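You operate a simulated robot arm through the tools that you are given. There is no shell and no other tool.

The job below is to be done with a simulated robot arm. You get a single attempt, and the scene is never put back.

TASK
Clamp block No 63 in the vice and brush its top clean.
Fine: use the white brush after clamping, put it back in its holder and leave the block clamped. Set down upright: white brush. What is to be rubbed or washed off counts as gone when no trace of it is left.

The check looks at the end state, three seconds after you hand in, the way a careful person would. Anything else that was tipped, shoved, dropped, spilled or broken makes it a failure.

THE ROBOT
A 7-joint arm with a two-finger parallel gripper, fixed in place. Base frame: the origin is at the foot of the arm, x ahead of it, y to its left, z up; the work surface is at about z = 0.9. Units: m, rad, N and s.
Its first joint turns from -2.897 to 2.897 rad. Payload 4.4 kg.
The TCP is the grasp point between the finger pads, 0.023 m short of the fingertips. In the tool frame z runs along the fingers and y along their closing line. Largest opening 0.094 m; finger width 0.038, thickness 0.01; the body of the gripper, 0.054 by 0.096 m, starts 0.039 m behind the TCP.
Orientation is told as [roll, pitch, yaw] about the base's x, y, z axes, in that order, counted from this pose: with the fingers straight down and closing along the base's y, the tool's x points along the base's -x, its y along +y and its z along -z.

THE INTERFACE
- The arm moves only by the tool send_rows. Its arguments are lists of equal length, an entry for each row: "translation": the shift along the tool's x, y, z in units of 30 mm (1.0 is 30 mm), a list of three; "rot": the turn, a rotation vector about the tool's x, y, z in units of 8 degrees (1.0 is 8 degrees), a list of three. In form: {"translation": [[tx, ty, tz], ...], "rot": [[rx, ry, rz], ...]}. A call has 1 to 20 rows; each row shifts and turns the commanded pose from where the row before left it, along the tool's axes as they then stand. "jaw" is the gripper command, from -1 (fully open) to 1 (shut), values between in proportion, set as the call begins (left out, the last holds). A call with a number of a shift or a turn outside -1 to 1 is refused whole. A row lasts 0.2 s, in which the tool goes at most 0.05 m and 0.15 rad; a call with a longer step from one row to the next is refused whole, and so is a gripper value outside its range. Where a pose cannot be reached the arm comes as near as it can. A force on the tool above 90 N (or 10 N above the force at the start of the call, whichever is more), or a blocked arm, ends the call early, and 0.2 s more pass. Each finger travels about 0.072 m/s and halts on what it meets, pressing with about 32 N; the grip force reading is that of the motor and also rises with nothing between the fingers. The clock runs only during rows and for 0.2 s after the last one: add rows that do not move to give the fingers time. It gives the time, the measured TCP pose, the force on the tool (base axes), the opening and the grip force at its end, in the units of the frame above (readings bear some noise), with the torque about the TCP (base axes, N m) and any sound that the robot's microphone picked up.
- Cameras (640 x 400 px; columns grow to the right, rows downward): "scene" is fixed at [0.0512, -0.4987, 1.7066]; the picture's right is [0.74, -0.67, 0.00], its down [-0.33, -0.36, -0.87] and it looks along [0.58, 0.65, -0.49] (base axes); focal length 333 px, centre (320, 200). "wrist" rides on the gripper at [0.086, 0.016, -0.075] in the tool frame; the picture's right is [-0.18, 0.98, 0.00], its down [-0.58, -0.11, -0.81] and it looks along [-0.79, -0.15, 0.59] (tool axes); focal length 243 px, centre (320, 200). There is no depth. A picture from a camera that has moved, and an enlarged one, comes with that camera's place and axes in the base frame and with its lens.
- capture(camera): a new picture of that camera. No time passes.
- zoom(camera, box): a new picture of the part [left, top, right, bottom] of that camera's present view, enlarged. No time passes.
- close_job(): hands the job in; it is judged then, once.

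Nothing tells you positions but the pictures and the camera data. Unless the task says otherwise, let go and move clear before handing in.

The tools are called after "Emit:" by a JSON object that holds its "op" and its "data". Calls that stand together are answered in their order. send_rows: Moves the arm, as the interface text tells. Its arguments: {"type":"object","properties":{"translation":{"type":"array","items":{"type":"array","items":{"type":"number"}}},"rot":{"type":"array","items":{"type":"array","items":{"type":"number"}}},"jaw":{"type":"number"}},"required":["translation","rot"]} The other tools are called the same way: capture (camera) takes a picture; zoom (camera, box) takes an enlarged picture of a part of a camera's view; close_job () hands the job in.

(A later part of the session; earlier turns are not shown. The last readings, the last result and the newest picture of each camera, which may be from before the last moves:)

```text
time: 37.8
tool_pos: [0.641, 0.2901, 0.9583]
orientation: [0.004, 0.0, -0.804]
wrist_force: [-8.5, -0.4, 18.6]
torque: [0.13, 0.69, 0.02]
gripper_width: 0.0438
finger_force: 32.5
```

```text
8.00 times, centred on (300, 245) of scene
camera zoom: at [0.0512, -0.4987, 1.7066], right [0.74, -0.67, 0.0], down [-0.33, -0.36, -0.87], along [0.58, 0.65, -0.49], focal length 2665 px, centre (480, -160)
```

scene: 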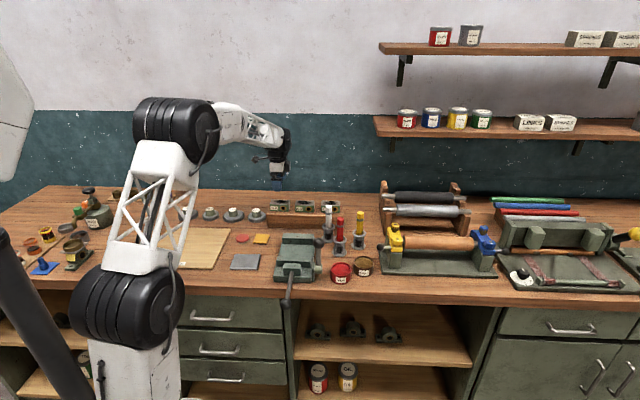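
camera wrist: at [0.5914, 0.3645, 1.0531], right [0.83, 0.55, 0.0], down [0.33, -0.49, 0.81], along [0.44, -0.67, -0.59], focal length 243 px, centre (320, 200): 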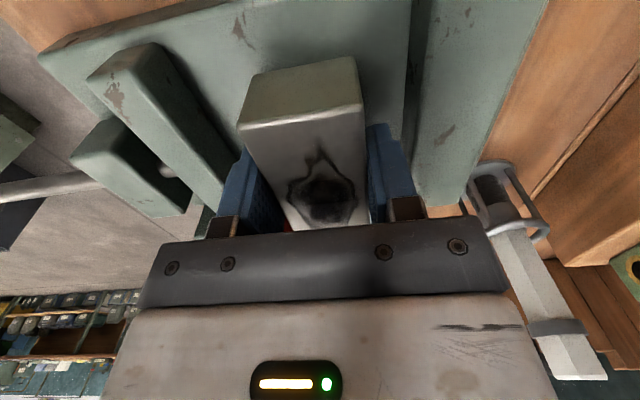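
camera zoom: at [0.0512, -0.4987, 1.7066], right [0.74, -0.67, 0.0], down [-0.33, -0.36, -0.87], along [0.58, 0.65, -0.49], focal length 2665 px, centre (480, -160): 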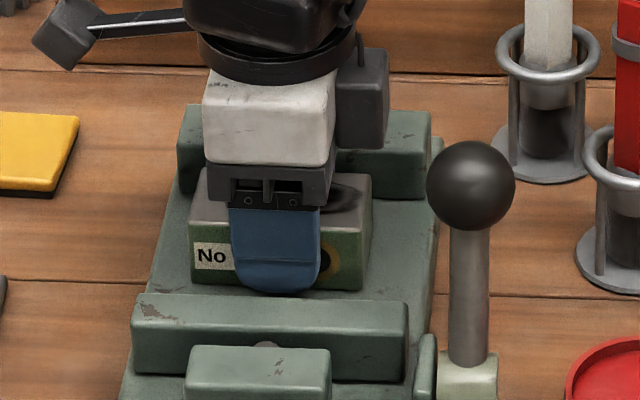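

Contact with the bed at TCP z about 0.958. I'll relieve the press, open the fingers slightly and rise straight up.

Emit:
{"op": "send_rows", "data": {"translation": [[0, 0, -0.05], [0, 0, 0]], "rot": [[0, 0, 0], [0, 0, 0]]}}

Emit:
{"op": "send_rows", "data": {"translation": [[0, 0, 0], [0, 0, 0], [0, 0, 0]], "rot": [[0, 0, 0], [0, 0, 0], [0, 0, 0]], "jaw": -0.2}}

Emit:
{"op": "send_rows", "data": {"translation": [[0, 0, -0.3], [0, 0, -0.6], [0, 0, -0.9], [0, 0, -0.9], [0, 0, 0]], "rot": [[0, 0, 0], [0, 0, 0], [0, 0, 0], [0, 0, 0], [0, 0, 0]]}}

Emit:
{"op": "capture", "data": {"camera": "wrist"}}

Emit:
{"op": "zoom", "data": {"camera": "scene", "box": [260, 200, 360, 290]}}

```text
time: 38.4
tool_pos: [0.6408, 0.2912, 0.9593]
orientation: [-0.002, 0.0, -0.803]
wrist_force: [3.4, -1.2, 2.4]
torque: [-0.19, -0.54, -0.01]
gripper_width: 0.0441
finger_force: 31.9
```

```text
time: 39.2
tool_pos: [0.6401, 0.2899, 0.9588]
orientation: [0.001, 0.001, -0.804]
wrist_force: [-0.1, -0.4, 1.1]
torque: [-0.01, 0.01, -0.01]
gripper_width: 0.0564
finger_force: 0.0
```

```text
time: 40.4
tool_pos: [0.64, 0.2909, 1.0405]
orientation: [-0.002, 0.0, -0.804]
wrist_force: [-0.5, 0.9, 0.2]
torque: [0.01, -0.04, 0.03]
gripper_width: 0.0562
finger_force: 0.0
```

```text
taken
camera wrist: at [0.5924, 0.3642, 1.1141], right [0.83, 0.55, 0.0], down [0.33, -0.49, 0.81], along [0.44, -0.67, -0.59], focal length 243 px, centre (320, 200)
```

wrist: 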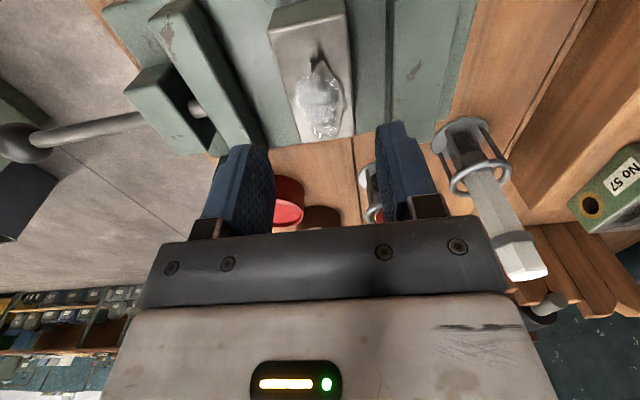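

```text
4.44 times, centred on (310, 245) of scene
camera zoom: at [0.0512, -0.4987, 1.7066], right [0.74, -0.67, 0.0], down [-0.33, -0.36, -0.87], along [0.58, 0.65, -0.49], focal length 1480 px, centre (364, 0)
```

zoom: 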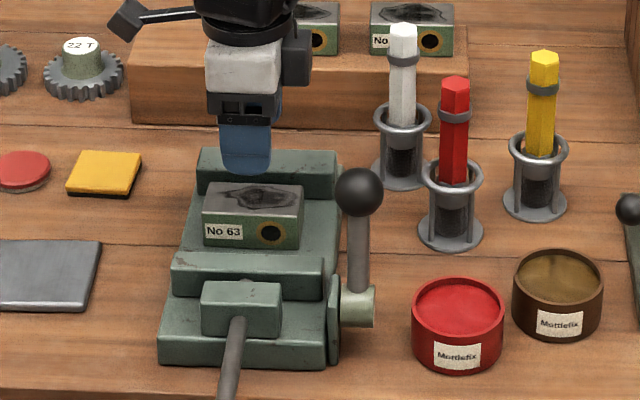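

Block 63 sits flat on the bed between the jaws, facing front. Next I'll close the fingers and go to the ball end of the push rod, looking closely before I push the jaw in.

Emit:
{"op": "send_rows", "data": {"translation": [[0, 0, -0.7], [0, -1, 0], [0, -1, 0], [0, -1, 0], [0, -1, 0], [0, -1, 0], [0, -1, 0], [0, -1, 0], [0, -1, 0], [0, -1, 0], [0, -1, 0], [0, -1, 0], [0, 0, 0]], "rot": [[0, 0, 0], [0, 0, 0], [0, 0, 0], [0, 0, 0], [0, 0, 0], [0, 0, 0], [0, 0, 0], [0, 0, 0], [0, 0, 0], [0, 0, 0], [0, 0, 0], [0, 0, 0], [0, 0, 0]], "jaw": 1}}

Emit:
{"op": "capture", "data": {"camera": "wrist"}}

Emit:
{"op": "zoom", "data": {"camera": "scene", "box": [240, 220, 360, 330]}}

```text
time: 43.2
tool_pos: [0.4042, 0.0609, 1.0623]
orientation: [0.0, 0.001, -0.804]
wrist_force: [0.5, 0.5, 0.3]
torque: [0.01, -0.03, 0.02]
gripper_width: 0.0002
finger_force: 32.2
```

```text
taken
camera wrist: at [0.3554, 0.1349, 1.1364], right [0.83, 0.55, 0.0], down [0.33, -0.49, 0.81], along [0.44, -0.67, -0.59], focal length 243 px, centre (320, 200)
```

wrist: 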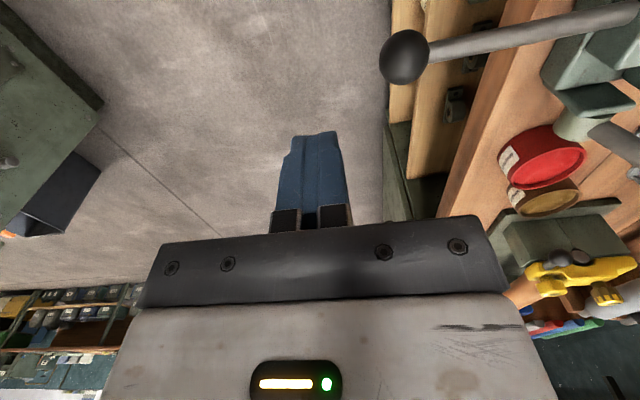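

```text
3.64 times, centred on (300, 275) of scene
camera zoom: at [0.0512, -0.4987, 1.7066], right [0.74, -0.67, 0.0], down [-0.33, -0.36, -0.87], along [0.58, 0.65, -0.49], focal length 1211 px, centre (393, -73)
```

zoom: 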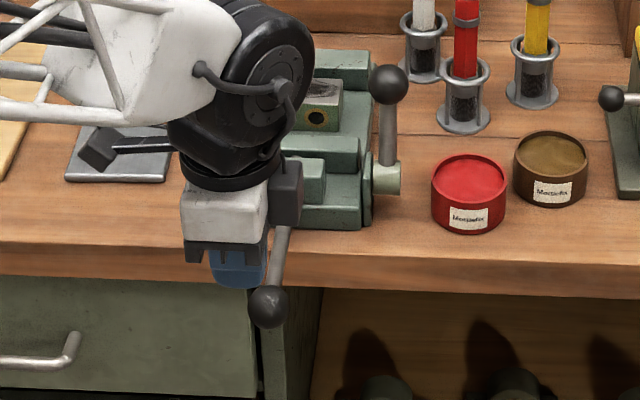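

I place the ball about 6 cm ahead of the tool at z about 0.948. I'll lower the closed fingers behind it and push gently toward the vice.

Emit:
{"op": "send_rows", "data": {"translation": [[-0.13, 0, 0.94], [0, 0, 0.94], [0, 0, 0.94], [0, 0, 0.92], [0, 0, 0]], "rot": [[0, 0, 0], [0, 0, 0], [0, 0, 0], [0, 0, 0], [0, 0, 0]]}}

Emit:
{"op": "send_rows", "data": {"translation": [[0, 0.4, 0], [0, 0.4, 0], [0, 0.2, 0], [0, 0, 0]], "rot": [[0, 0, 0], [0, 0, 0], [0, 0, 0], [0, 0, 0]]}}

Emit:
{"op": "capture", "data": {"camera": "wrist"}}

Emit:
{"op": "zoom", "data": {"camera": "scene", "box": [240, 220, 360, 330]}}

```text
time: 44.4
tool_pos: [0.4054, 0.0582, 0.9474]
orientation: [0.0, 0.001, -0.803]
wrist_force: [0.1, -0.1, -0.9]
torque: [-0.02, -0.02, -0.05]
gripper_width: 0.0005
finger_force: 31.7
```

```text
time: 45.4
tool_pos: [0.4282, 0.0806, 0.9479]
orientation: [0.0, -0.001, -0.803]
wrist_force: [0.0, 0.4, 0.3]
torque: [-0.02, -0.04, -0.01]
gripper_width: 0.0
finger_force: 32.0
```

```text
taken
camera wrist: at [0.3794, 0.1534, 1.022], right [0.83, 0.55, 0.0], down [0.33, -0.49, 0.81], along [0.44, -0.67, -0.59], focal length 243 px, centre (320, 200)
```

wrist: 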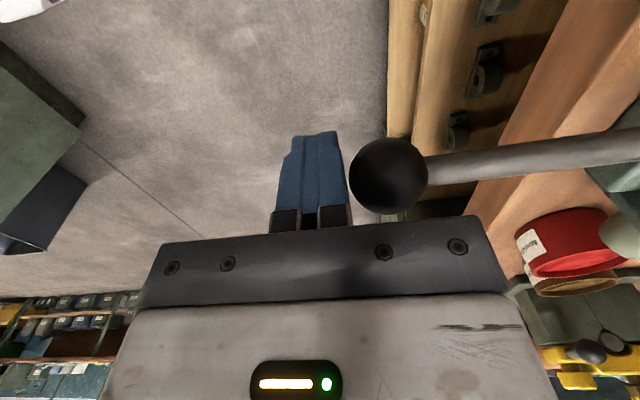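

```text
3.64 times, centred on (300, 275) of scene
camera zoom: at [0.0512, -0.4987, 1.7066], right [0.74, -0.67, 0.0], down [-0.33, -0.36, -0.87], along [0.58, 0.65, -0.49], focal length 1211 px, centre (393, -73)
```

zoom: 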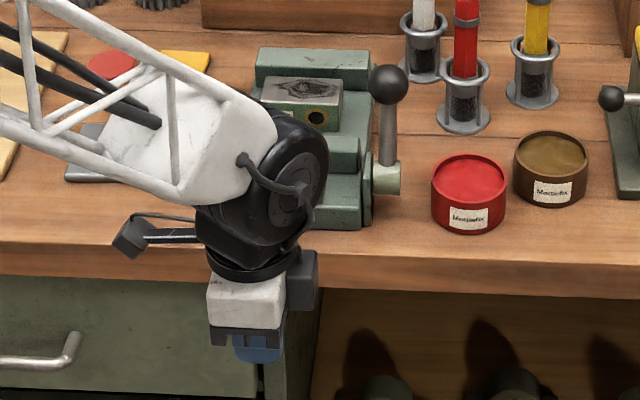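

The finger face is right behind the ball at the correct height. Pushing in small steps now.

Emit:
{"op": "send_rows", "data": {"translation": [[0, 0.2, 0], [0, 0.2, 0], [0, 0.2, 0]], "rot": [[0, 0, 0], [0, 0, 0], [0, 0, 0]]}}

Emit:
{"op": "capture", "data": {"camera": "wrist"}}

Emit:
{"op": "zoom", "data": {"camera": "scene", "box": [240, 220, 360, 330]}}

```text
time: 46.2
tool_pos: [0.4405, 0.0921, 0.9479]
orientation: [0.001, 0.001, -0.803]
wrist_force: [-0.7, -1.9, -1.0]
torque: [0.02, 0.03, 0.02]
gripper_width: 0.0004
finger_force: 32.7
```

```text
taken
camera wrist: at [0.3919, 0.166, 1.0227], right [0.83, 0.55, 0.0], down [0.33, -0.49, 0.81], along [0.44, -0.67, -0.59], focal length 243 px, centre (320, 200)
```

wrist: 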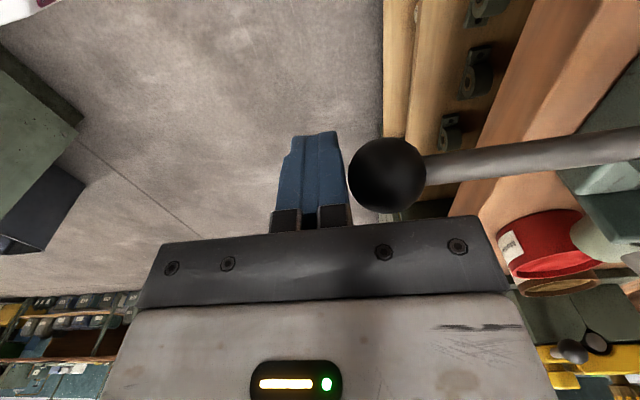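

```text
3.64 times, centred on (300, 275) of scene
camera zoom: at [0.0512, -0.4987, 1.7066], right [0.74, -0.67, 0.0], down [-0.33, -0.36, -0.87], along [0.58, 0.65, -0.49], focal length 1211 px, centre (393, -73)
```

zoom: 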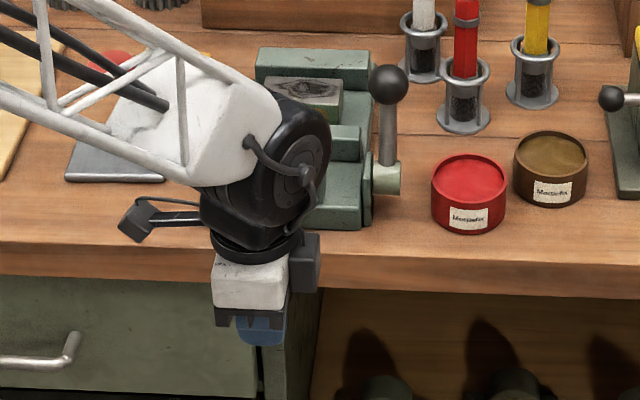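

The jaw slides freely with about 2 N. Continuing to push until it seats the block against the rear jaw.

Emit:
{"op": "send_rows", "data": {"translation": [[0, 0.2, 0], [0, 0.2, 0], [0, 0.2, 0], [0, 0.2, 0]], "rot": [[0, 0, 0], [0, 0, 0], [0, 0, 0], [0, 0, 0]]}}

Emit:
{"op": "zoom", "data": {"camera": "scene", "box": [240, 220, 360, 330]}}

Emit:
{"op": "send_rows", "data": {"translation": [[0, 0.15, 0], [0, 0.15, 0], [0, 0.1, 0]], "rot": [[0, 0, 0], [0, 0, 0], [0, 0, 0]]}}

Emit:
{"op": "zoom", "data": {"camera": "scene", "box": [240, 220, 360, 330]}}

Emit:
{"op": "capture", "data": {"camera": "wrist"}}

```text
time: 47.2
tool_pos: [0.4565, 0.1078, 0.9471]
orientation: [-0.001, 0.001, -0.801]
wrist_force: [-1.6, -4.5, -0.7]
torque: [-0.02, 0.01, -0.03]
gripper_width: 0.0001
finger_force: 31.5
```

```text
3.64 times, centred on (300, 275) of scene
camera zoom: at [0.0512, -0.4987, 1.7066], right [0.74, -0.67, 0.0], down [-0.33, -0.36, -0.87], along [0.58, 0.65, -0.49], focal length 1211 px, centre (393, -73)
```

zoom: 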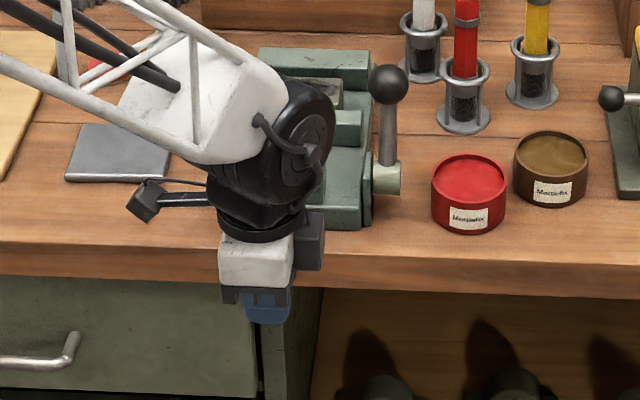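

```text
time: 48.0
tool_pos: [0.4666, 0.1166, 0.9479]
orientation: [0.0, 0.0, -0.802]
wrist_force: [-4.8, -1.2, 0.4]
torque: [0.03, -0.03, -0.01]
gripper_width: 0.0
finger_force: 32.1
```

```text
3.64 times, centred on (300, 275) of scene
camera zoom: at [0.0512, -0.4987, 1.7066], right [0.74, -0.67, 0.0], down [-0.33, -0.36, -0.87], along [0.58, 0.65, -0.49], focal length 1211 px, centre (393, -73)
```

zoom: 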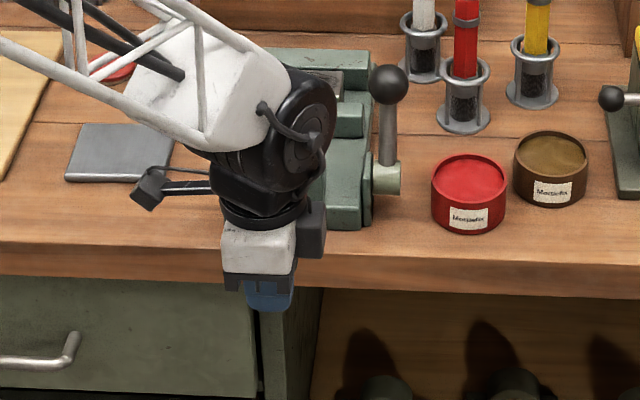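

```text
taken
camera wrist: at [0.4179, 0.1905, 1.023], right [0.83, 0.55, 0.0], down [0.33, -0.49, 0.81], along [0.44, -0.67, -0.59], focal length 243 px, centre (320, 200)
```

wrist: 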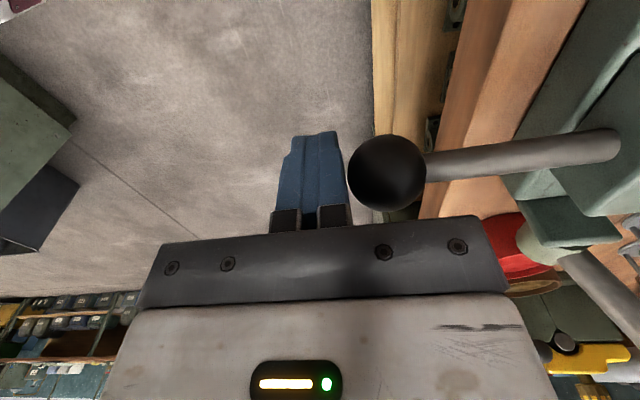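

Emit:
{"op": "send_rows", "data": {"translation": [[0, 0.1, 0], [0, 0.1, 0], [0, 0.1, 0]], "rot": [[0, 0, 0], [0, 0, 0], [0, 0, 0]]}}

Emit:
{"op": "send_rows", "data": {"translation": [[0, 0.1, 0], [0, 0.1, 0]], "rot": [[0, 0, 0], [0, 0, 0]]}}

Emit:
{"op": "zoom", "data": {"camera": "scene", "box": [270, 220, 350, 280]}}

```text
time: 48.8
tool_pos: [0.4725, 0.1231, 0.9479]
orientation: [-0.002, 0.0, -0.803]
wrist_force: [-1.9, -3.6, -1.2]
torque: [-0.04, 0.02, -0.06]
gripper_width: 0.0
finger_force: 32.2
```

```text
time: 49.4
tool_pos: [0.475, 0.1259, 0.9481]
orientation: [-0.001, 0.002, -0.802]
wrist_force: [-42.1, -48.3, 22.1]
torque: [0.08, -0.16, -0.22]
gripper_width: 0.0
finger_force: 32.4
```

```text
6.67 times, centred on (310, 250) of scene
camera zoom: at [0.0512, -0.4987, 1.7066], right [0.74, -0.67, 0.0], down [-0.33, -0.36, -0.87], along [0.58, 0.65, -0.49], focal length 2221 px, centre (387, -133)
```

zoom: 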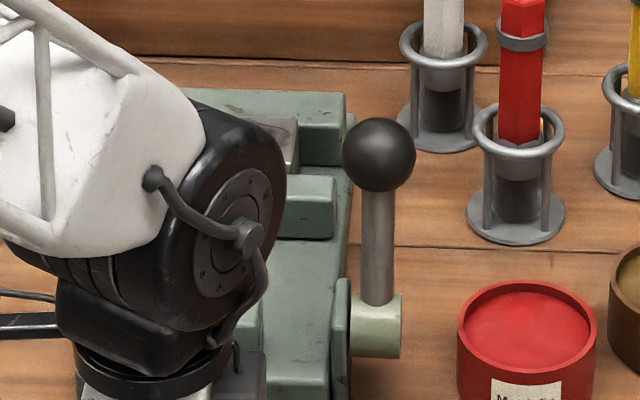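

The block is seated against the rear jaw (force jumped to about 64 N). I'll back off, rise and check that the jaw stays put before working the lock lever.

Emit:
{"op": "send_rows", "data": {"translation": [[0, -0.2, 0], [0, -0.5, 0], [0, 0, -0.95], [0, 0, -0.95], [0, 0, -0.95], [0, 0, -0.95], [0, 0, -0.95], [0, 0, -0.95], [0, 0, -0.95]], "rot": [[0, 0, 0], [0, 0, 0], [0, 0, 0], [0, 0, 0], [0, 0, 0], [0, 0, 0], [0, 0, 0], [0, 0, 0], [0, 0, 0]]}}

Emit:
{"op": "send_rows", "data": {"translation": [[0, 0, 0], [0, 0, 0], [0, 0, 0], [0, 0, 0], [0, 0, 0], [0, 0, 0], [0, 0, 0], [0, 0, 0], [0, 0, 0], [0, 0, 0], [0, 0, 0], [0, 0, 0]], "rot": [[0, 0, -1], [0, 0, -1], [0, 0, -1], [0, 0, -1], [0, 0, -1], [0, 0, -1], [0, 0, -1], [0, 0, -1], [0, 0, -1], [0, 0, -1], [0, 0, -1], [0, 0, -0.3]], "jaw": -0.3}}

Emit:
{"op": "capture", "data": {"camera": "wrist"}}

Emit:
{"op": "zoom", "data": {"camera": "scene", "box": [260, 220, 360, 310]}}

```text
time: 51.4
tool_pos: [0.4613, 0.1121, 1.1465]
orientation: [0.0, -0.001, -0.803]
wrist_force: [0.8, -0.8, -0.2]
torque: [0.03, -0.03, 0.01]
gripper_width: 0.0001
finger_force: 32.2
```

```text
time: 54.0
tool_pos: [0.4638, 0.1136, 1.1473]
orientation: [0.0, -0.001, 0.776]
wrist_force: [-0.2, -0.6, 0.0]
torque: [0.01, 0.04, 0.03]
gripper_width: 0.061
finger_force: 0.0
```

```text
taken
camera wrist: at [0.3891, 0.0646, 1.2221], right [-0.56, 0.83, 0.0], down [0.49, 0.33, 0.81], along [0.67, 0.45, -0.59], focal length 243 px, centre (320, 200)
```

wrist: 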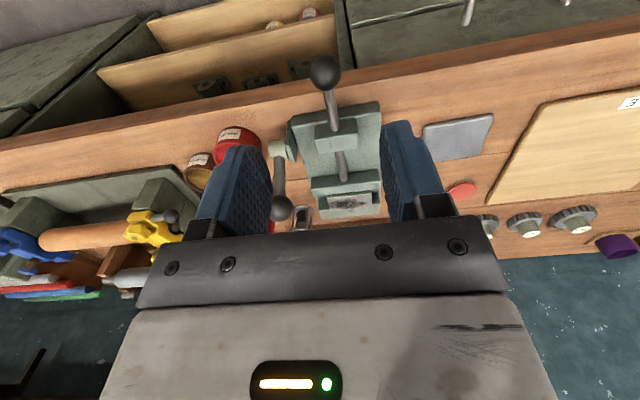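

```text
4.44 times, centred on (310, 265) of scene
camera zoom: at [0.0512, -0.4987, 1.7066], right [0.74, -0.67, 0.0], down [-0.33, -0.36, -0.87], along [0.58, 0.65, -0.49], focal length 1480 px, centre (364, -89)
```

zoom: 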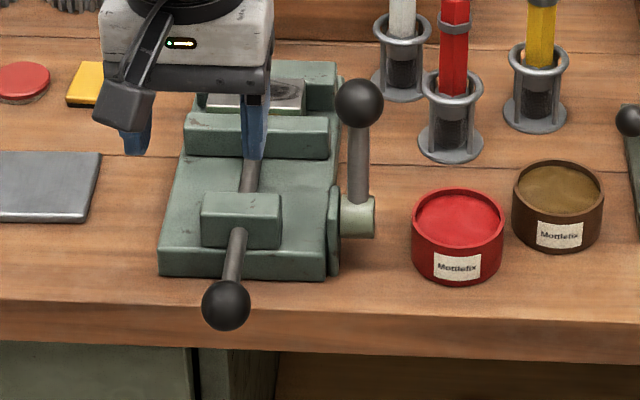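

The jaw held its place. I'll hover over the lever's ball, at about (0.647, 0.172, 1.035), to check the alignment for gripping it.

Emit:
{"op": "send_rows", "data": {"translation": [[-0.953, -0.482, 0.26], [-0.953, -0.482, 0.26], [-0.953, -0.482, 0.26], [-0.953, -0.482, 0.26], [-0.953, -0.482, 0.26], [-0.953, -0.482, 0.26], [0, 0, 0]], "rot": [[0, 0, 0], [0, 0, 0], [0, 0, 0], [0, 0, 0], [0, 0, 0], [0, 0, 0], [0, 0, 0]]}}

Emit:
{"op": "capture", "data": {"camera": "wrist"}}

Emit:
{"op": "zoom", "data": {"camera": "scene", "box": [260, 200, 380, 310]}}

```text
time: 55.6
tool_pos: [0.6468, 0.1711, 1.0999]
orientation: [0.0, 0.002, 0.775]
wrist_force: [-0.1, 0.2, 0.0]
torque: [-0.02, -0.01, -0.01]
gripper_width: 0.0608
finger_force: 0.2
```

```text
taken
camera wrist: at [0.5733, 0.1225, 1.1754], right [-0.56, 0.83, 0.0], down [0.49, 0.33, 0.81], along [0.67, 0.45, -0.59], focal length 243 px, centre (320, 200)
```

wrist: 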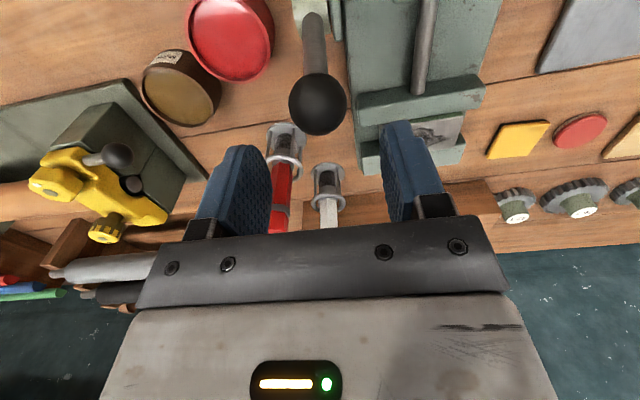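

```text
3.64 times, centred on (320, 255) of scene
camera zoom: at [0.0512, -0.4987, 1.7066], right [0.74, -0.67, 0.0], down [-0.33, -0.36, -0.87], along [0.58, 0.65, -0.49], focal length 1211 px, centre (320, 0)
```

zoom: 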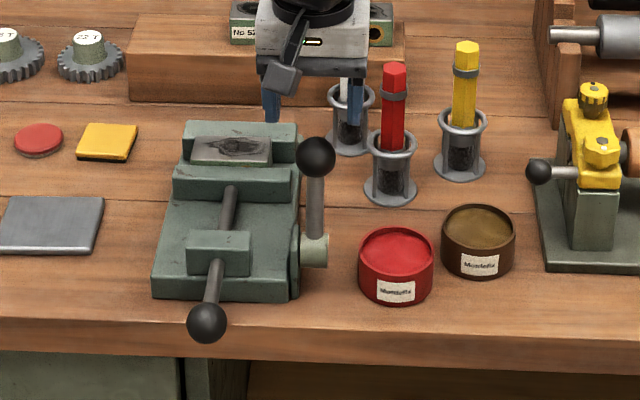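

The ball is centred under the gripper. I'll descend and grip it between the pads so the lever can pivot while I move it.

Emit:
{"op": "send_rows", "data": {"translation": [[0, -0.07, 0.7], [0, 0, 0.7], [0, 0, 0.76], [0, 0, 0]], "rot": [[0, 0, 0], [0, 0, 0], [0, 0, 0], [0, 0, 0]]}}

Emit:
{"op": "capture", "data": {"camera": "wrist"}}

Emit:
{"op": "send_rows", "data": {"translation": [[0, 0, 0], [0, 0, 0], [0, 0, 0]], "rot": [[0, 0, 0], [0, 0, 0], [0, 0, 0]], "jaw": 1}}

Emit:
{"op": "capture", "data": {"camera": "wrist"}}

Emit:
{"op": "zoom", "data": {"camera": "scene", "box": [260, 200, 380, 310]}}

```text
time: 56.6
tool_pos: [0.6483, 0.1678, 1.036]
orientation: [0.001, 0.0, 0.775]
wrist_force: [-0.1, -0.2, 0.7]
torque: [0.01, -0.04, 0.02]
gripper_width: 0.0611
finger_force: 0.1
```

```text
taken
camera wrist: at [0.575, 0.1192, 1.111], right [-0.56, 0.83, 0.0], down [0.49, 0.33, 0.81], along [0.67, 0.45, -0.59], focal length 243 px, centre (320, 200)
```

wrist: 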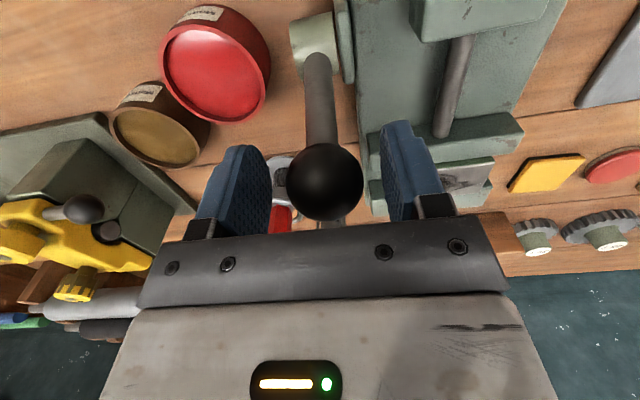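

```text
time: 57.4
tool_pos: [0.6475, 0.1683, 1.037]
orientation: [0.0, 0.0, 0.777]
wrist_force: [-42.5, 44.0, 6.8]
torque: [0.29, 0.11, 0.19]
gripper_width: 0.0371
finger_force: 45.0
```

```text
taken
camera wrist: at [0.574, 0.1204, 1.1111], right [-0.56, 0.83, 0.0], down [0.49, 0.33, 0.81], along [0.67, 0.45, -0.59], focal length 243 px, centre (320, 200)
```

wrist: 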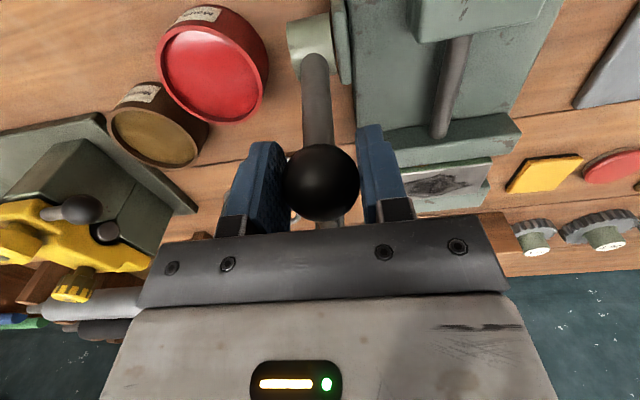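

```text
3.64 times, centred on (320, 255) of scene
camera zoom: at [0.0512, -0.4987, 1.7066], right [0.74, -0.67, 0.0], down [-0.33, -0.36, -0.87], along [0.58, 0.65, -0.49], focal length 1211 px, centre (320, 0)
```

zoom: 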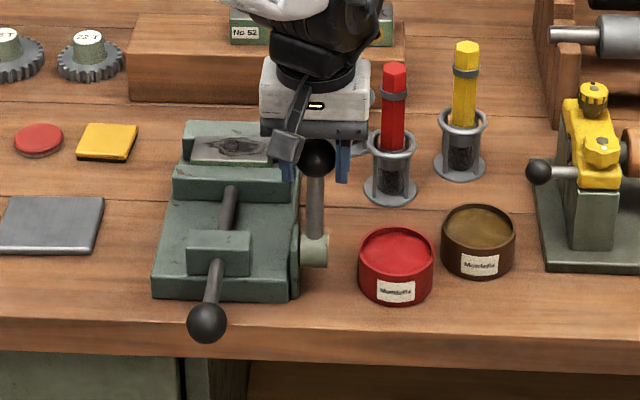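

The ball is gripped but slightly off-centre, giving a sideways force of about 60 N. I'll shift a couple of millimetres to relieve that first.

Emit:
{"op": "send_rows", "data": {"translation": [[0, 0.07, 0], [0, 0, 0]], "rot": [[0, 0, 0], [0, 0, 0]]}}

```text
time: 58.0
tool_pos: [0.6475, 0.1692, 1.0361]
orientation: [0.001, 0.001, 0.775]
wrist_force: [-9.4, 11.4, 1.0]
torque: [0.01, -0.13, 0.0]
gripper_width: 0.0371
finger_force: 44.8
```

Emit:
{"op": "send_rows", "data": {"translation": [[0, 0.02, 0], [0.13, 0, -0.03], [0.13, 0, -0.03], [0, 0, 0]], "rot": [[0, 0, 0], [0, 0, 0], [0, 0, 0], [0, 0, 0]]}}

Emit:
{"op": "capture", "data": {"camera": "wrist"}}

```text
time: 59.0
tool_pos: [0.6407, 0.1629, 1.0393]
orientation: [-0.001, -0.002, 0.774]
wrist_force: [62.5, -45.5, -6.4]
torque: [0.67, -0.87, -0.1]
gripper_width: 0.0371
finger_force: 45.3
```

```text
taken
camera wrist: at [0.568, 0.1154, 1.113], right [-0.56, 0.83, 0.0], down [0.49, 0.33, 0.81], along [0.67, 0.45, -0.59], focal length 243 px, centre (320, 200)
```

wrist: 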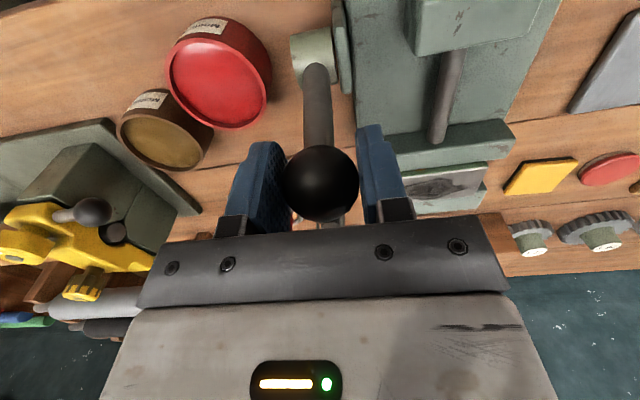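

Emit:
{"op": "send_rows", "data": {"translation": [[0, -0.05, 0], [0, 0, 0]], "rot": [[0, 0, 0], [0, 0, 0]]}}

Emit:
{"op": "zoom", "data": {"camera": "scene", "box": [260, 200, 380, 310]}}

```text
time: 59.6
tool_pos: [0.6416, 0.1651, 1.0391]
orientation: [0.0, 0.0, 0.775]
wrist_force: [61.0, -61.2, 2.4]
torque: [-0.32, 0.0, -0.28]
gripper_width: 0.0377
finger_force: 45.0
```

```text
3.64 times, centred on (320, 255) of scene
camera zoom: at [0.0512, -0.4987, 1.7066], right [0.74, -0.67, 0.0], down [-0.33, -0.36, -0.87], along [0.58, 0.65, -0.49], focal length 1211 px, centre (320, 0)
```

zoom: 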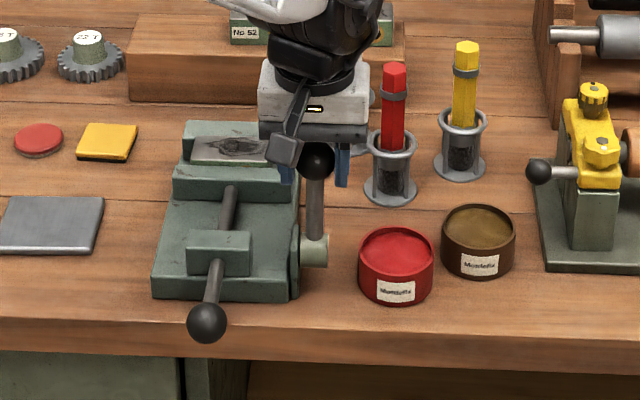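

Sideways force is still high with the ball gripped. I'll release it and look at where the lever now stands.

Emit:
{"op": "send_rows", "data": {"translation": [[0, 0, 0], [0, 0, 0], [0, 0, 0]], "rot": [[0, 0, 0], [0, 0, 0], [0, 0, 0]], "jaw": 0}}

Emit:
{"op": "capture", "data": {"camera": "wrist"}}

Emit:
{"op": "zoom", "data": {"camera": "scene", "box": [290, 220, 350, 280]}}

```text
time: 60.4
tool_pos: [0.6399, 0.166, 1.0376]
orientation: [0.0, -0.001, 0.775]
wrist_force: [0.3, -0.8, 0.0]
torque: [0.0, -0.02, 0.0]
gripper_width: 0.0469
finger_force: 0.0
```

```text
taken
camera wrist: at [0.5671, 0.1166, 1.1127], right [-0.56, 0.83, 0.0], down [0.49, 0.33, 0.81], along [0.67, 0.45, -0.59], focal length 243 px, centre (320, 200)
```

wrist: 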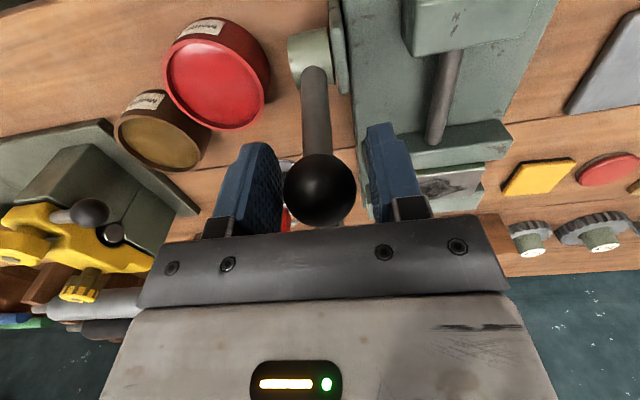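

```text
6.67 times, centred on (320, 250) of scene
camera zoom: at [0.0512, -0.4987, 1.7066], right [0.74, -0.67, 0.0], down [-0.33, -0.36, -0.87], along [0.58, 0.65, -0.49], focal length 2221 px, centre (320, -133)
```

zoom: 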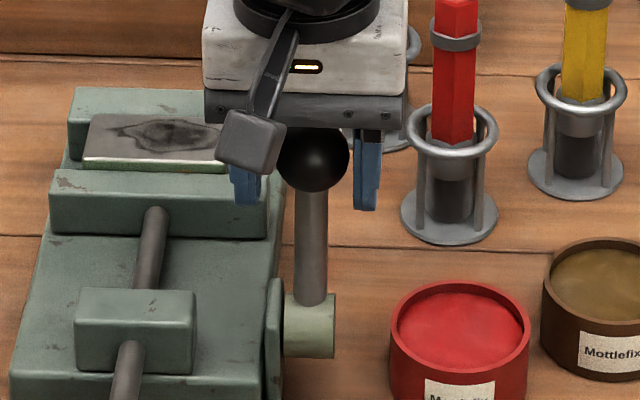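

The lever swung back slightly when released, so pulling it forward met a springy resistance. I'll switch to a side-on view (yaw −46°) and push the ball with closed fingers.

Emit:
{"op": "send_rows", "data": {"translation": [[0, 0, -0.9], [0, 0, -0.9], [0, 0, -0.9], [0, 0, 0], [0, 0, 0], [0, 0, 0], [0, 0, 0], [0, 0, 0], [0, 0, 0], [0, 0, 0], [0, 0, 0], [0, 0, 0], [0, 0, 0], [0, 0, 0], [0, 0, 0]], "rot": [[0, 0, 0], [0, 0, 0], [0, 0, 0], [0, 0, 1], [0, 0, 1], [0, 0, 1], [0, 0, 1], [0, 0, 1], [0, 0, 1], [0, 0, 1], [0, 0, 1], [0, 0, 1], [0, 0, 1], [0, 0, 1], [0, 0, 0.3]]}}

Emit:
{"op": "send_rows", "data": {"translation": [[0, 0, 0], [0.9, 0, 0], [0.9, 0, 0]], "rot": [[0, 0, 0], [0, 0, 0], [0, 0, 0]], "jaw": 1}}

Emit:
{"op": "capture", "data": {"camera": "wrist"}}

Emit:
{"op": "zoom", "data": {"camera": "scene", "box": [260, 200, 380, 310]}}

```text
time: 63.6
tool_pos: [0.6401, 0.1639, 1.1181]
orientation: [0.001, 0.002, -0.804]
wrist_force: [0.3, -0.7, -0.1]
torque: [0.01, -0.03, -0.01]
gripper_width: 0.0472
finger_force: 0.1
```

```text
time: 64.4
tool_pos: [0.6046, 0.2019, 1.1199]
orientation: [0.0, -0.002, -0.803]
wrist_force: [-0.7, 0.3, -0.1]
torque: [-0.02, -0.01, 0.02]
gripper_width: 0.0
finger_force: 32.5
```

```text
taken
camera wrist: at [0.5557, 0.276, 1.1938], right [0.84, 0.55, 0.0], down [0.33, -0.49, 0.81], along [0.44, -0.67, -0.59], focal length 243 px, centre (320, 200)
```

wrist: 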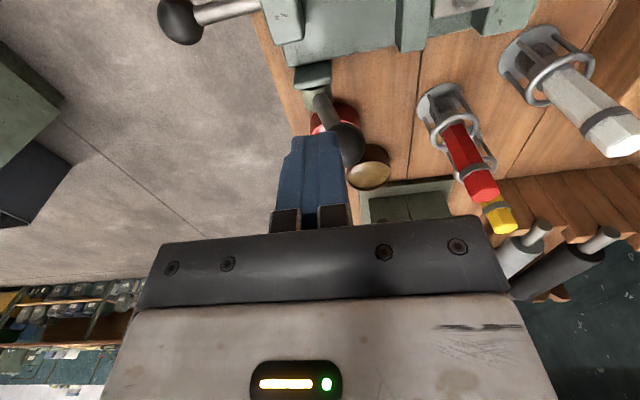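

```text
3.64 times, centred on (320, 255) of scene
camera zoom: at [0.0512, -0.4987, 1.7066], right [0.74, -0.67, 0.0], down [-0.33, -0.36, -0.87], along [0.58, 0.65, -0.49], focal length 1211 px, centre (320, 0)
```

zoom: 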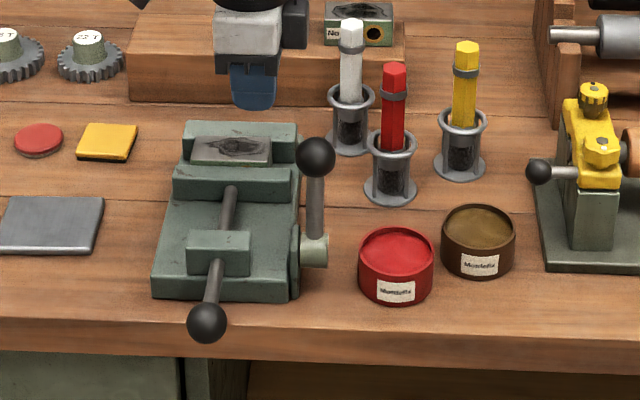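

Emit:
{"op": "send_rows", "data": {"translation": [[0, 0.85, 0], [0, 0.85, 0], [-0.89, 0, 0], [-0.89, 0, 0], [0, 0, 0.8], [0, 0, 0.8], [0, 0, 0.9], [0, 0, 0]], "rot": [[0, 0, 0], [0, 0, 0], [0, 0, 0], [0, 0, 0], [0, 0, 0], [0, 0, 0], [0, 0, 0], [0, 0, 0]]}}

Emit:
{"op": "capture", "data": {"camera": "wrist"}}

Emit:
{"op": "zoom", "data": {"camera": "scene", "box": [260, 200, 380, 310]}}

```text
time: 66.2
tool_pos: [0.6772, 0.199, 1.0454]
orientation: [0.001, 0.0, -0.804]
wrist_force: [-0.6, 0.4, 0.2]
torque: [0.01, 0.02, -0.03]
gripper_width: 0.0
finger_force: 31.9
```

```text
taken
camera wrist: at [0.6279, 0.2731, 1.1191], right [0.83, 0.55, 0.0], down [0.33, -0.49, 0.81], along [0.44, -0.67, -0.59], focal length 243 px, centre (320, 200)
```

wrist: 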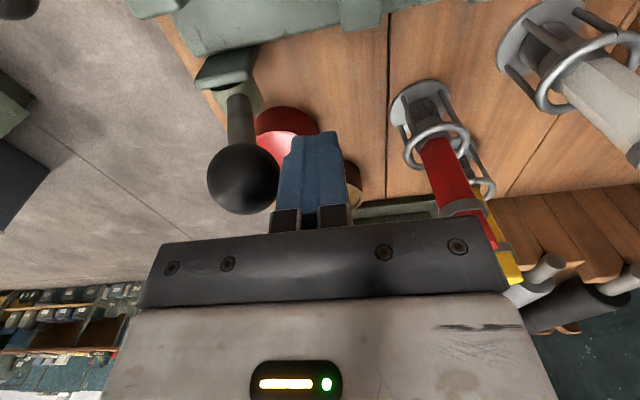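

```text
3.64 times, centred on (320, 255) of scene
camera zoom: at [0.0512, -0.4987, 1.7066], right [0.74, -0.67, 0.0], down [-0.33, -0.36, -0.87], along [0.58, 0.65, -0.49], focal length 1211 px, centre (320, 0)
```

zoom: 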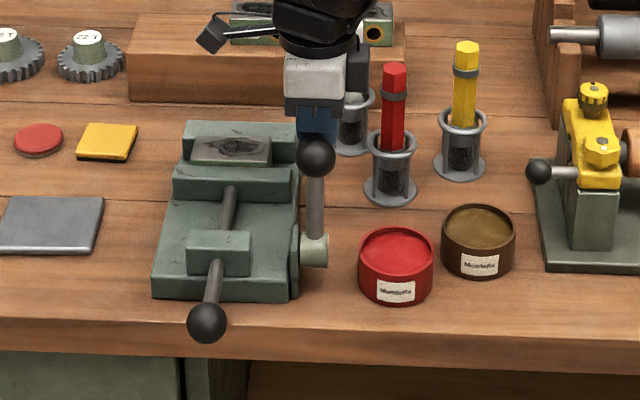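

The side view shows the lever tilted about 15° back from vertical. I'll push the ball toward the front in small steps and watch the force.

Emit:
{"op": "send_rows", "data": {"translation": [[0, -0.3, 0], [0, -0.2, 0], [0, -0.1, 0]], "rot": [[0, 0, 0], [0, 0, 0], [0, 0, 0]]}}

Emit:
{"op": "send_rows", "data": {"translation": [[0, -0.1, 0], [0, -0.1, 0]], "rot": [[0, 0, 0], [0, 0, 0]]}}

Emit:
{"op": "capture", "data": {"camera": "wrist"}}

```text
time: 67.0
tool_pos: [0.6637, 0.188, 1.0434]
orientation: [0.001, 0.0, -0.802]
wrist_force: [2.4, 1.0, 2.5]
torque: [-0.03, 0.05, 0.04]
gripper_width: 0.0
finger_force: 32.2
```

```text
time: 67.6
tool_pos: [0.6588, 0.1839, 1.0434]
orientation: [0.0, -0.001, -0.802]
wrist_force: [1.1, 1.4, 1.9]
torque: [0.01, 0.04, -0.02]
gripper_width: 0.0
finger_force: 31.9
```

```text
taken
camera wrist: at [0.6111, 0.2576, 1.1188], right [0.83, 0.55, 0.0], down [0.33, -0.49, 0.81], along [0.44, -0.67, -0.59], focal length 243 px, centre (320, 200)
```

wrist: 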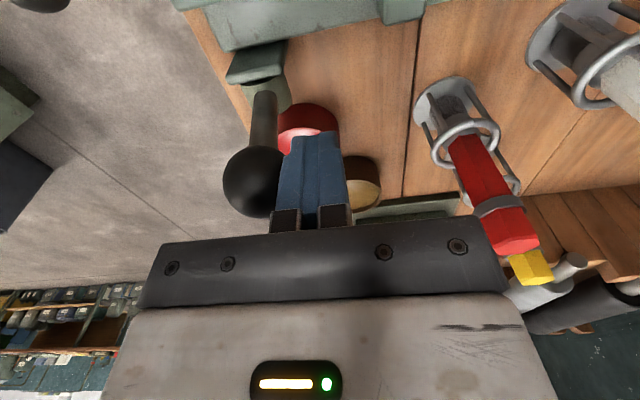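

It moves forward with only about 2 N. I'll keep pushing along its arc.

Emit:
{"op": "send_rows", "data": {"translation": [[0, -0.25, 0], [0, -0.25, 0], [0, -0.25, 0], [0, -0.25, 0.05], [0, -0.25, 0.1], [0, -0.25, 0.1]], "rot": [[0, 0, 0], [0, 0, 0], [0, 0, 0], [0, 0, 0], [0, 0, 0], [0, 0, 0]]}}

Emit:
{"op": "capture", "data": {"camera": "wrist"}}

Emit:
{"op": "zoom", "data": {"camera": "scene", "box": [260, 200, 380, 310]}}

```text
time: 69.0
tool_pos: [0.6273, 0.1529, 1.0367]
orientation: [0.0, 0.002, -0.802]
wrist_force: [0.5, 0.8, 0.4]
torque: [-0.03, -0.03, 0.0]
gripper_width: 0.0
finger_force: 32.0
```

```text
taken
camera wrist: at [0.5794, 0.2261, 1.111], right [0.84, 0.55, 0.0], down [0.33, -0.49, 0.81], along [0.44, -0.67, -0.59], focal length 243 px, centre (320, 200)
```

wrist: 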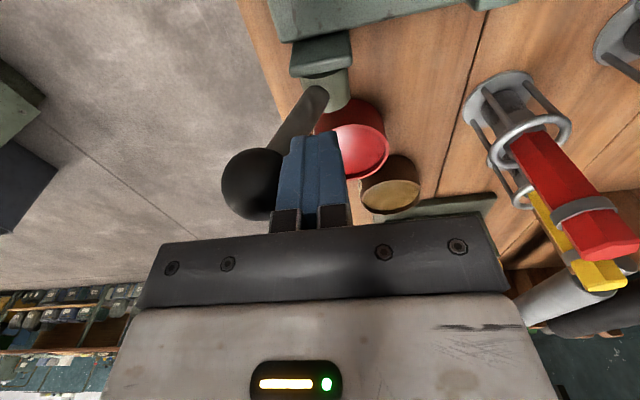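

```text
3.64 times, centred on (320, 255) of scene
camera zoom: at [0.0512, -0.4987, 1.7066], right [0.74, -0.67, 0.0], down [-0.33, -0.36, -0.87], along [0.58, 0.65, -0.49], focal length 1211 px, centre (320, 0)
```

zoom: 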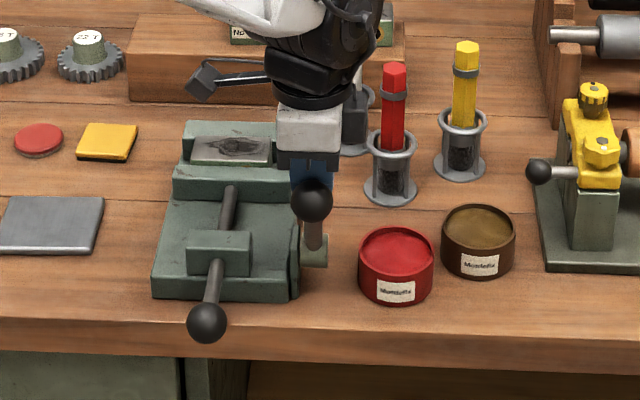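

Emit:
{"op": "send_rows", "data": {"translation": [[0, -0.25, 0.1], [0, -0.25, 0.13], [0, -0.25, 0.16], [0, -0.25, 0.2]], "rot": [[0, 0, 0], [0, 0, 0], [0, 0, 0], [0, 0, 0]]}}

Emit:
{"op": "capture", "data": {"camera": "wrist"}}

Emit:
{"op": "zoom", "data": {"camera": "scene", "box": [260, 200, 380, 310]}}

```text
time: 70.0
tool_pos: [0.6063, 0.1307, 1.0179]
orientation: [0.0, -0.001, -0.801]
wrist_force: [-0.3, -0.8, 0.1]
torque: [0.0, -0.01, 0.0]
gripper_width: 0.0002
finger_force: 32.1
```

```text
taken
camera wrist: at [0.5583, 0.205, 1.0931], right [0.83, 0.55, 0.0], down [0.33, -0.49, 0.81], along [0.44, -0.67, -0.59], focal length 243 px, centre (320, 200)
```

wrist: 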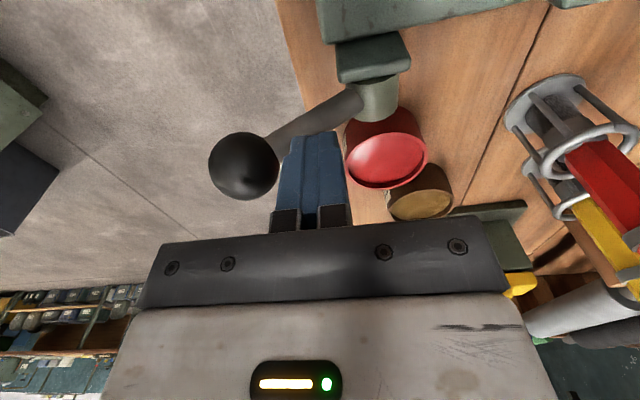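

```text
3.64 times, centred on (320, 255) of scene
camera zoom: at [0.0512, -0.4987, 1.7066], right [0.74, -0.67, 0.0], down [-0.33, -0.36, -0.87], along [0.58, 0.65, -0.49], focal length 1211 px, centre (320, 0)
```

zoom: 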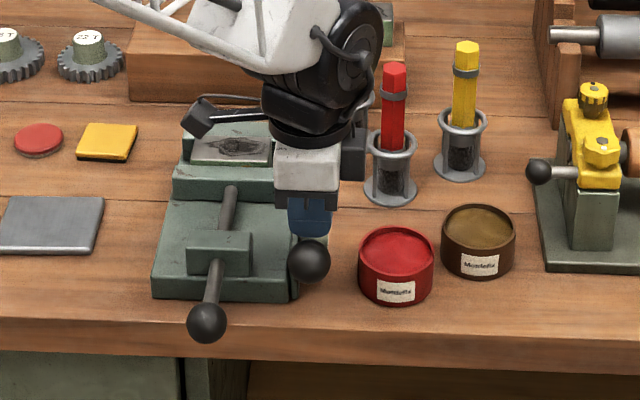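

Emit:
{"op": "send_rows", "data": {"translation": [[0, 0, 0], [0, 0, 0]], "rot": [[0, 0, 0], [0, 0, 0]]}}

Emit:
{"op": "capture", "data": {"camera": "wrist"}}

Emit:
{"op": "zoom", "data": {"camera": "scene", "box": [260, 200, 380, 310]}}

```text
time: 70.6
tool_pos: [0.6066, 0.1321, 1.0175]
orientation: [-0.001, 0.0, -0.804]
wrist_force: [0.1, 0.6, 0.5]
torque: [0.0, 0.0, 0.0]
gripper_width: 0.0002
finger_force: 32.2
```

```text
taken
camera wrist: at [0.5584, 0.2052, 1.0933], right [0.83, 0.55, 0.0], down [0.33, -0.49, 0.81], along [0.44, -0.67, -0.59], focal length 243 px, centre (320, 200)
```

wrist: 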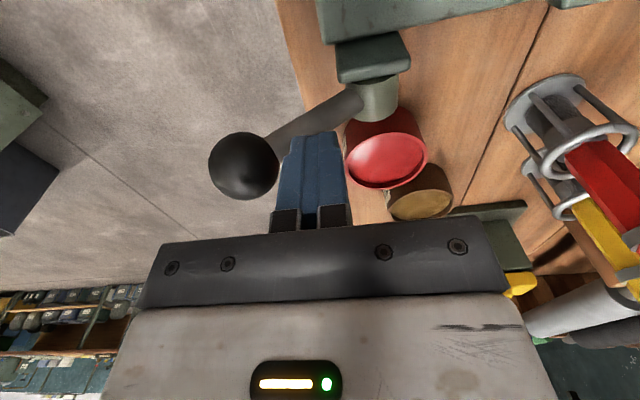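

```text
3.64 times, centred on (320, 255) of scene
camera zoom: at [0.0512, -0.4987, 1.7066], right [0.74, -0.67, 0.0], down [-0.33, -0.36, -0.87], along [0.58, 0.65, -0.49], focal length 1211 px, centre (320, 0)
```

zoom: 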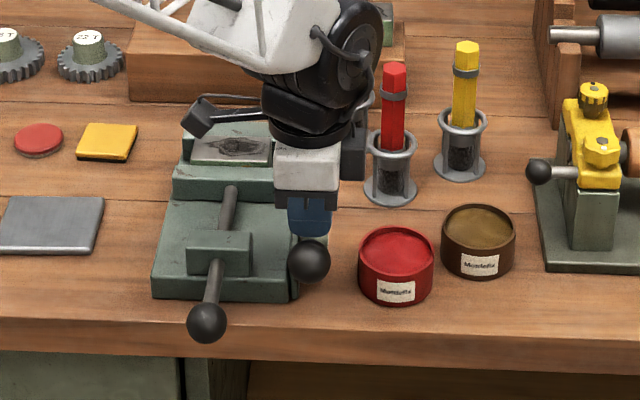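

The lever rests about 55° forward, slightly ahead of my fingers. I'll push a bit further to learn whether that is its end stop.

Emit:
{"op": "send_rows", "data": {"translation": [[0, -0.25, 0.15], [0, -0.25, 0.15], [0, -0.1, 0.1]], "rot": [[0, 0, 0], [0, 0, 0], [0, 0, 0]]}}

Emit:
{"op": "capture", "data": {"camera": "wrist"}}

```text
time: 71.3
tool_pos: [0.5987, 0.123, 1.0157]
orientation: [0.013, -0.006, -0.802]
wrist_force: [4.7, 10.3, 13.9]
torque: [0.1, -0.02, -0.01]
gripper_width: 0.0
finger_force: 32.3
stopped in row 3: the force on the tool passed its limit at 102 N (the readings are from after the stop); the commanded pose is now the measured one
```

```text
taken
camera wrist: at [0.5493, 0.1963, 1.0895], right [0.83, 0.55, 0.02], down [0.31, -0.5, 0.81], along [0.45, -0.67, -0.59], focal length 243 px, centre (320, 200)
```

wrist: 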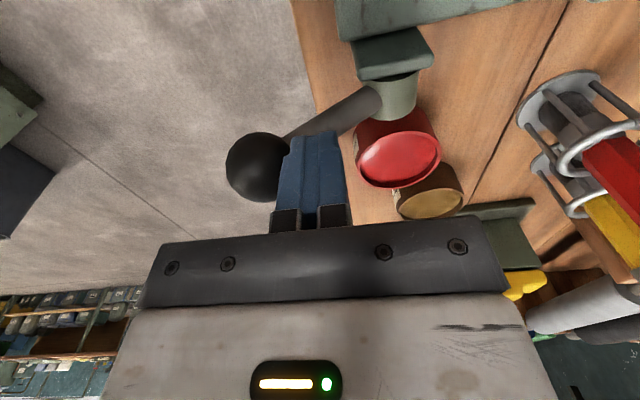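

That was a hard stop, so the lever is now fully thrown, and there was no resistance before it. I'll back away, rise and check the vice.

Emit:
{"op": "send_rows", "data": {"translation": [[0, 0.4, -0.2], [0, 0.3, -0.9], [0, 0, -1], [0, 0, -1], [0, 0, -1], [0, 0, 0]], "rot": [[0, 0, 0], [0, 0, 0], [0, 0, 0], [0, 0, 0], [0, 0, 0], [0, 0, 0]]}}

Emit:
{"op": "capture", "data": {"camera": "wrist"}}

Emit:
{"op": "zoom", "data": {"camera": "scene", "box": [260, 200, 380, 310]}}

```text
time: 72.8
tool_pos: [0.6104, 0.1361, 1.1388]
orientation: [0.011, -0.005, -0.799]
wrist_force: [0.5, -0.1, -0.2]
torque: [0.0, -0.01, -0.02]
gripper_width: 0.0
finger_force: 31.6
```

```text
taken
camera wrist: at [0.5608, 0.2097, 1.2127], right [0.83, 0.55, 0.01], down [0.32, -0.5, 0.81], along [0.45, -0.67, -0.59], focal length 243 px, centre (320, 200)
```

wrist: 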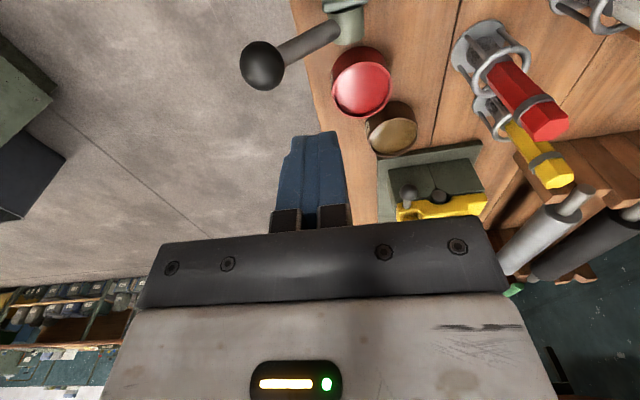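

```text
3.64 times, centred on (320, 255) of scene
camera zoom: at [0.0512, -0.4987, 1.7066], right [0.74, -0.67, 0.0], down [-0.33, -0.36, -0.87], along [0.58, 0.65, -0.49], focal length 1211 px, centre (320, 0)
```

zoom: 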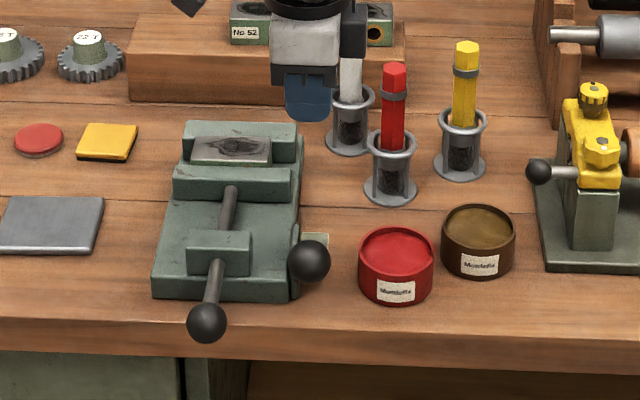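

The lever has stayed forward and the block sits between the jaws. Now I'll level the tool, open the fingers and hover over the white brush to locate it.

Emit:
{"op": "send_rows", "data": {"translation": [[0, 0, -0.4], [-0.051, 0.894, 0], [-0.051, 0.894, 0], [-0.051, 0.894, 0], [-0.051, 0.894, 0], [-0.051, 0.894, 0], [-0.051, 0.894, 0], [-0.051, 0.894, 0], [-0.051, 0.894, 0], [-0.051, 0.894, 0], [0, 0, 0]], "rot": [[0.08, -0.032, 0.02], [0, 0, 0], [0, 0, 0], [0, 0, 0], [0, 0, 0], [0, 0, 0], [0, 0, 0], [0, 0, 0], [0, 0, 0], [0, 0, 0], [0, 0, 0]], "jaw": -0.3}}

Emit:
{"op": "capture", "data": {"camera": "wrist"}}

Emit:
{"op": "zoom", "data": {"camera": "scene", "box": [260, 170, 380, 280]}}

```text
time: 75.2
tool_pos: [0.7955, 0.2959, 1.1507]
orientation: [-0.001, -0.011, -0.805]
wrist_force: [0.0, -0.6, 0.4]
torque: [-0.03, 0.03, -0.01]
gripper_width: 0.061
finger_force: 0.1
```

```text
taken
camera wrist: at [0.7476, 0.3701, 1.224], right [0.84, 0.55, 0.0], down [0.32, -0.49, 0.81], along [0.45, -0.68, -0.58], focal length 243 px, centre (320, 200)
```

wrist: 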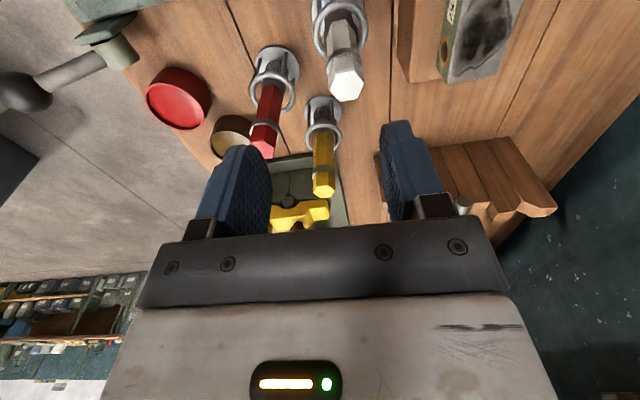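

```text
3.64 times, centred on (320, 225) of scene
camera zoom: at [0.0512, -0.4987, 1.7066], right [0.74, -0.67, 0.0], down [-0.33, -0.36, -0.87], along [0.58, 0.65, -0.49], focal length 1211 px, centre (320, 109)
```

zoom: 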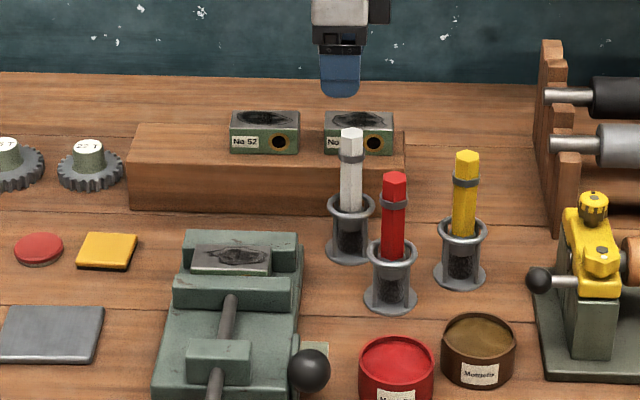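

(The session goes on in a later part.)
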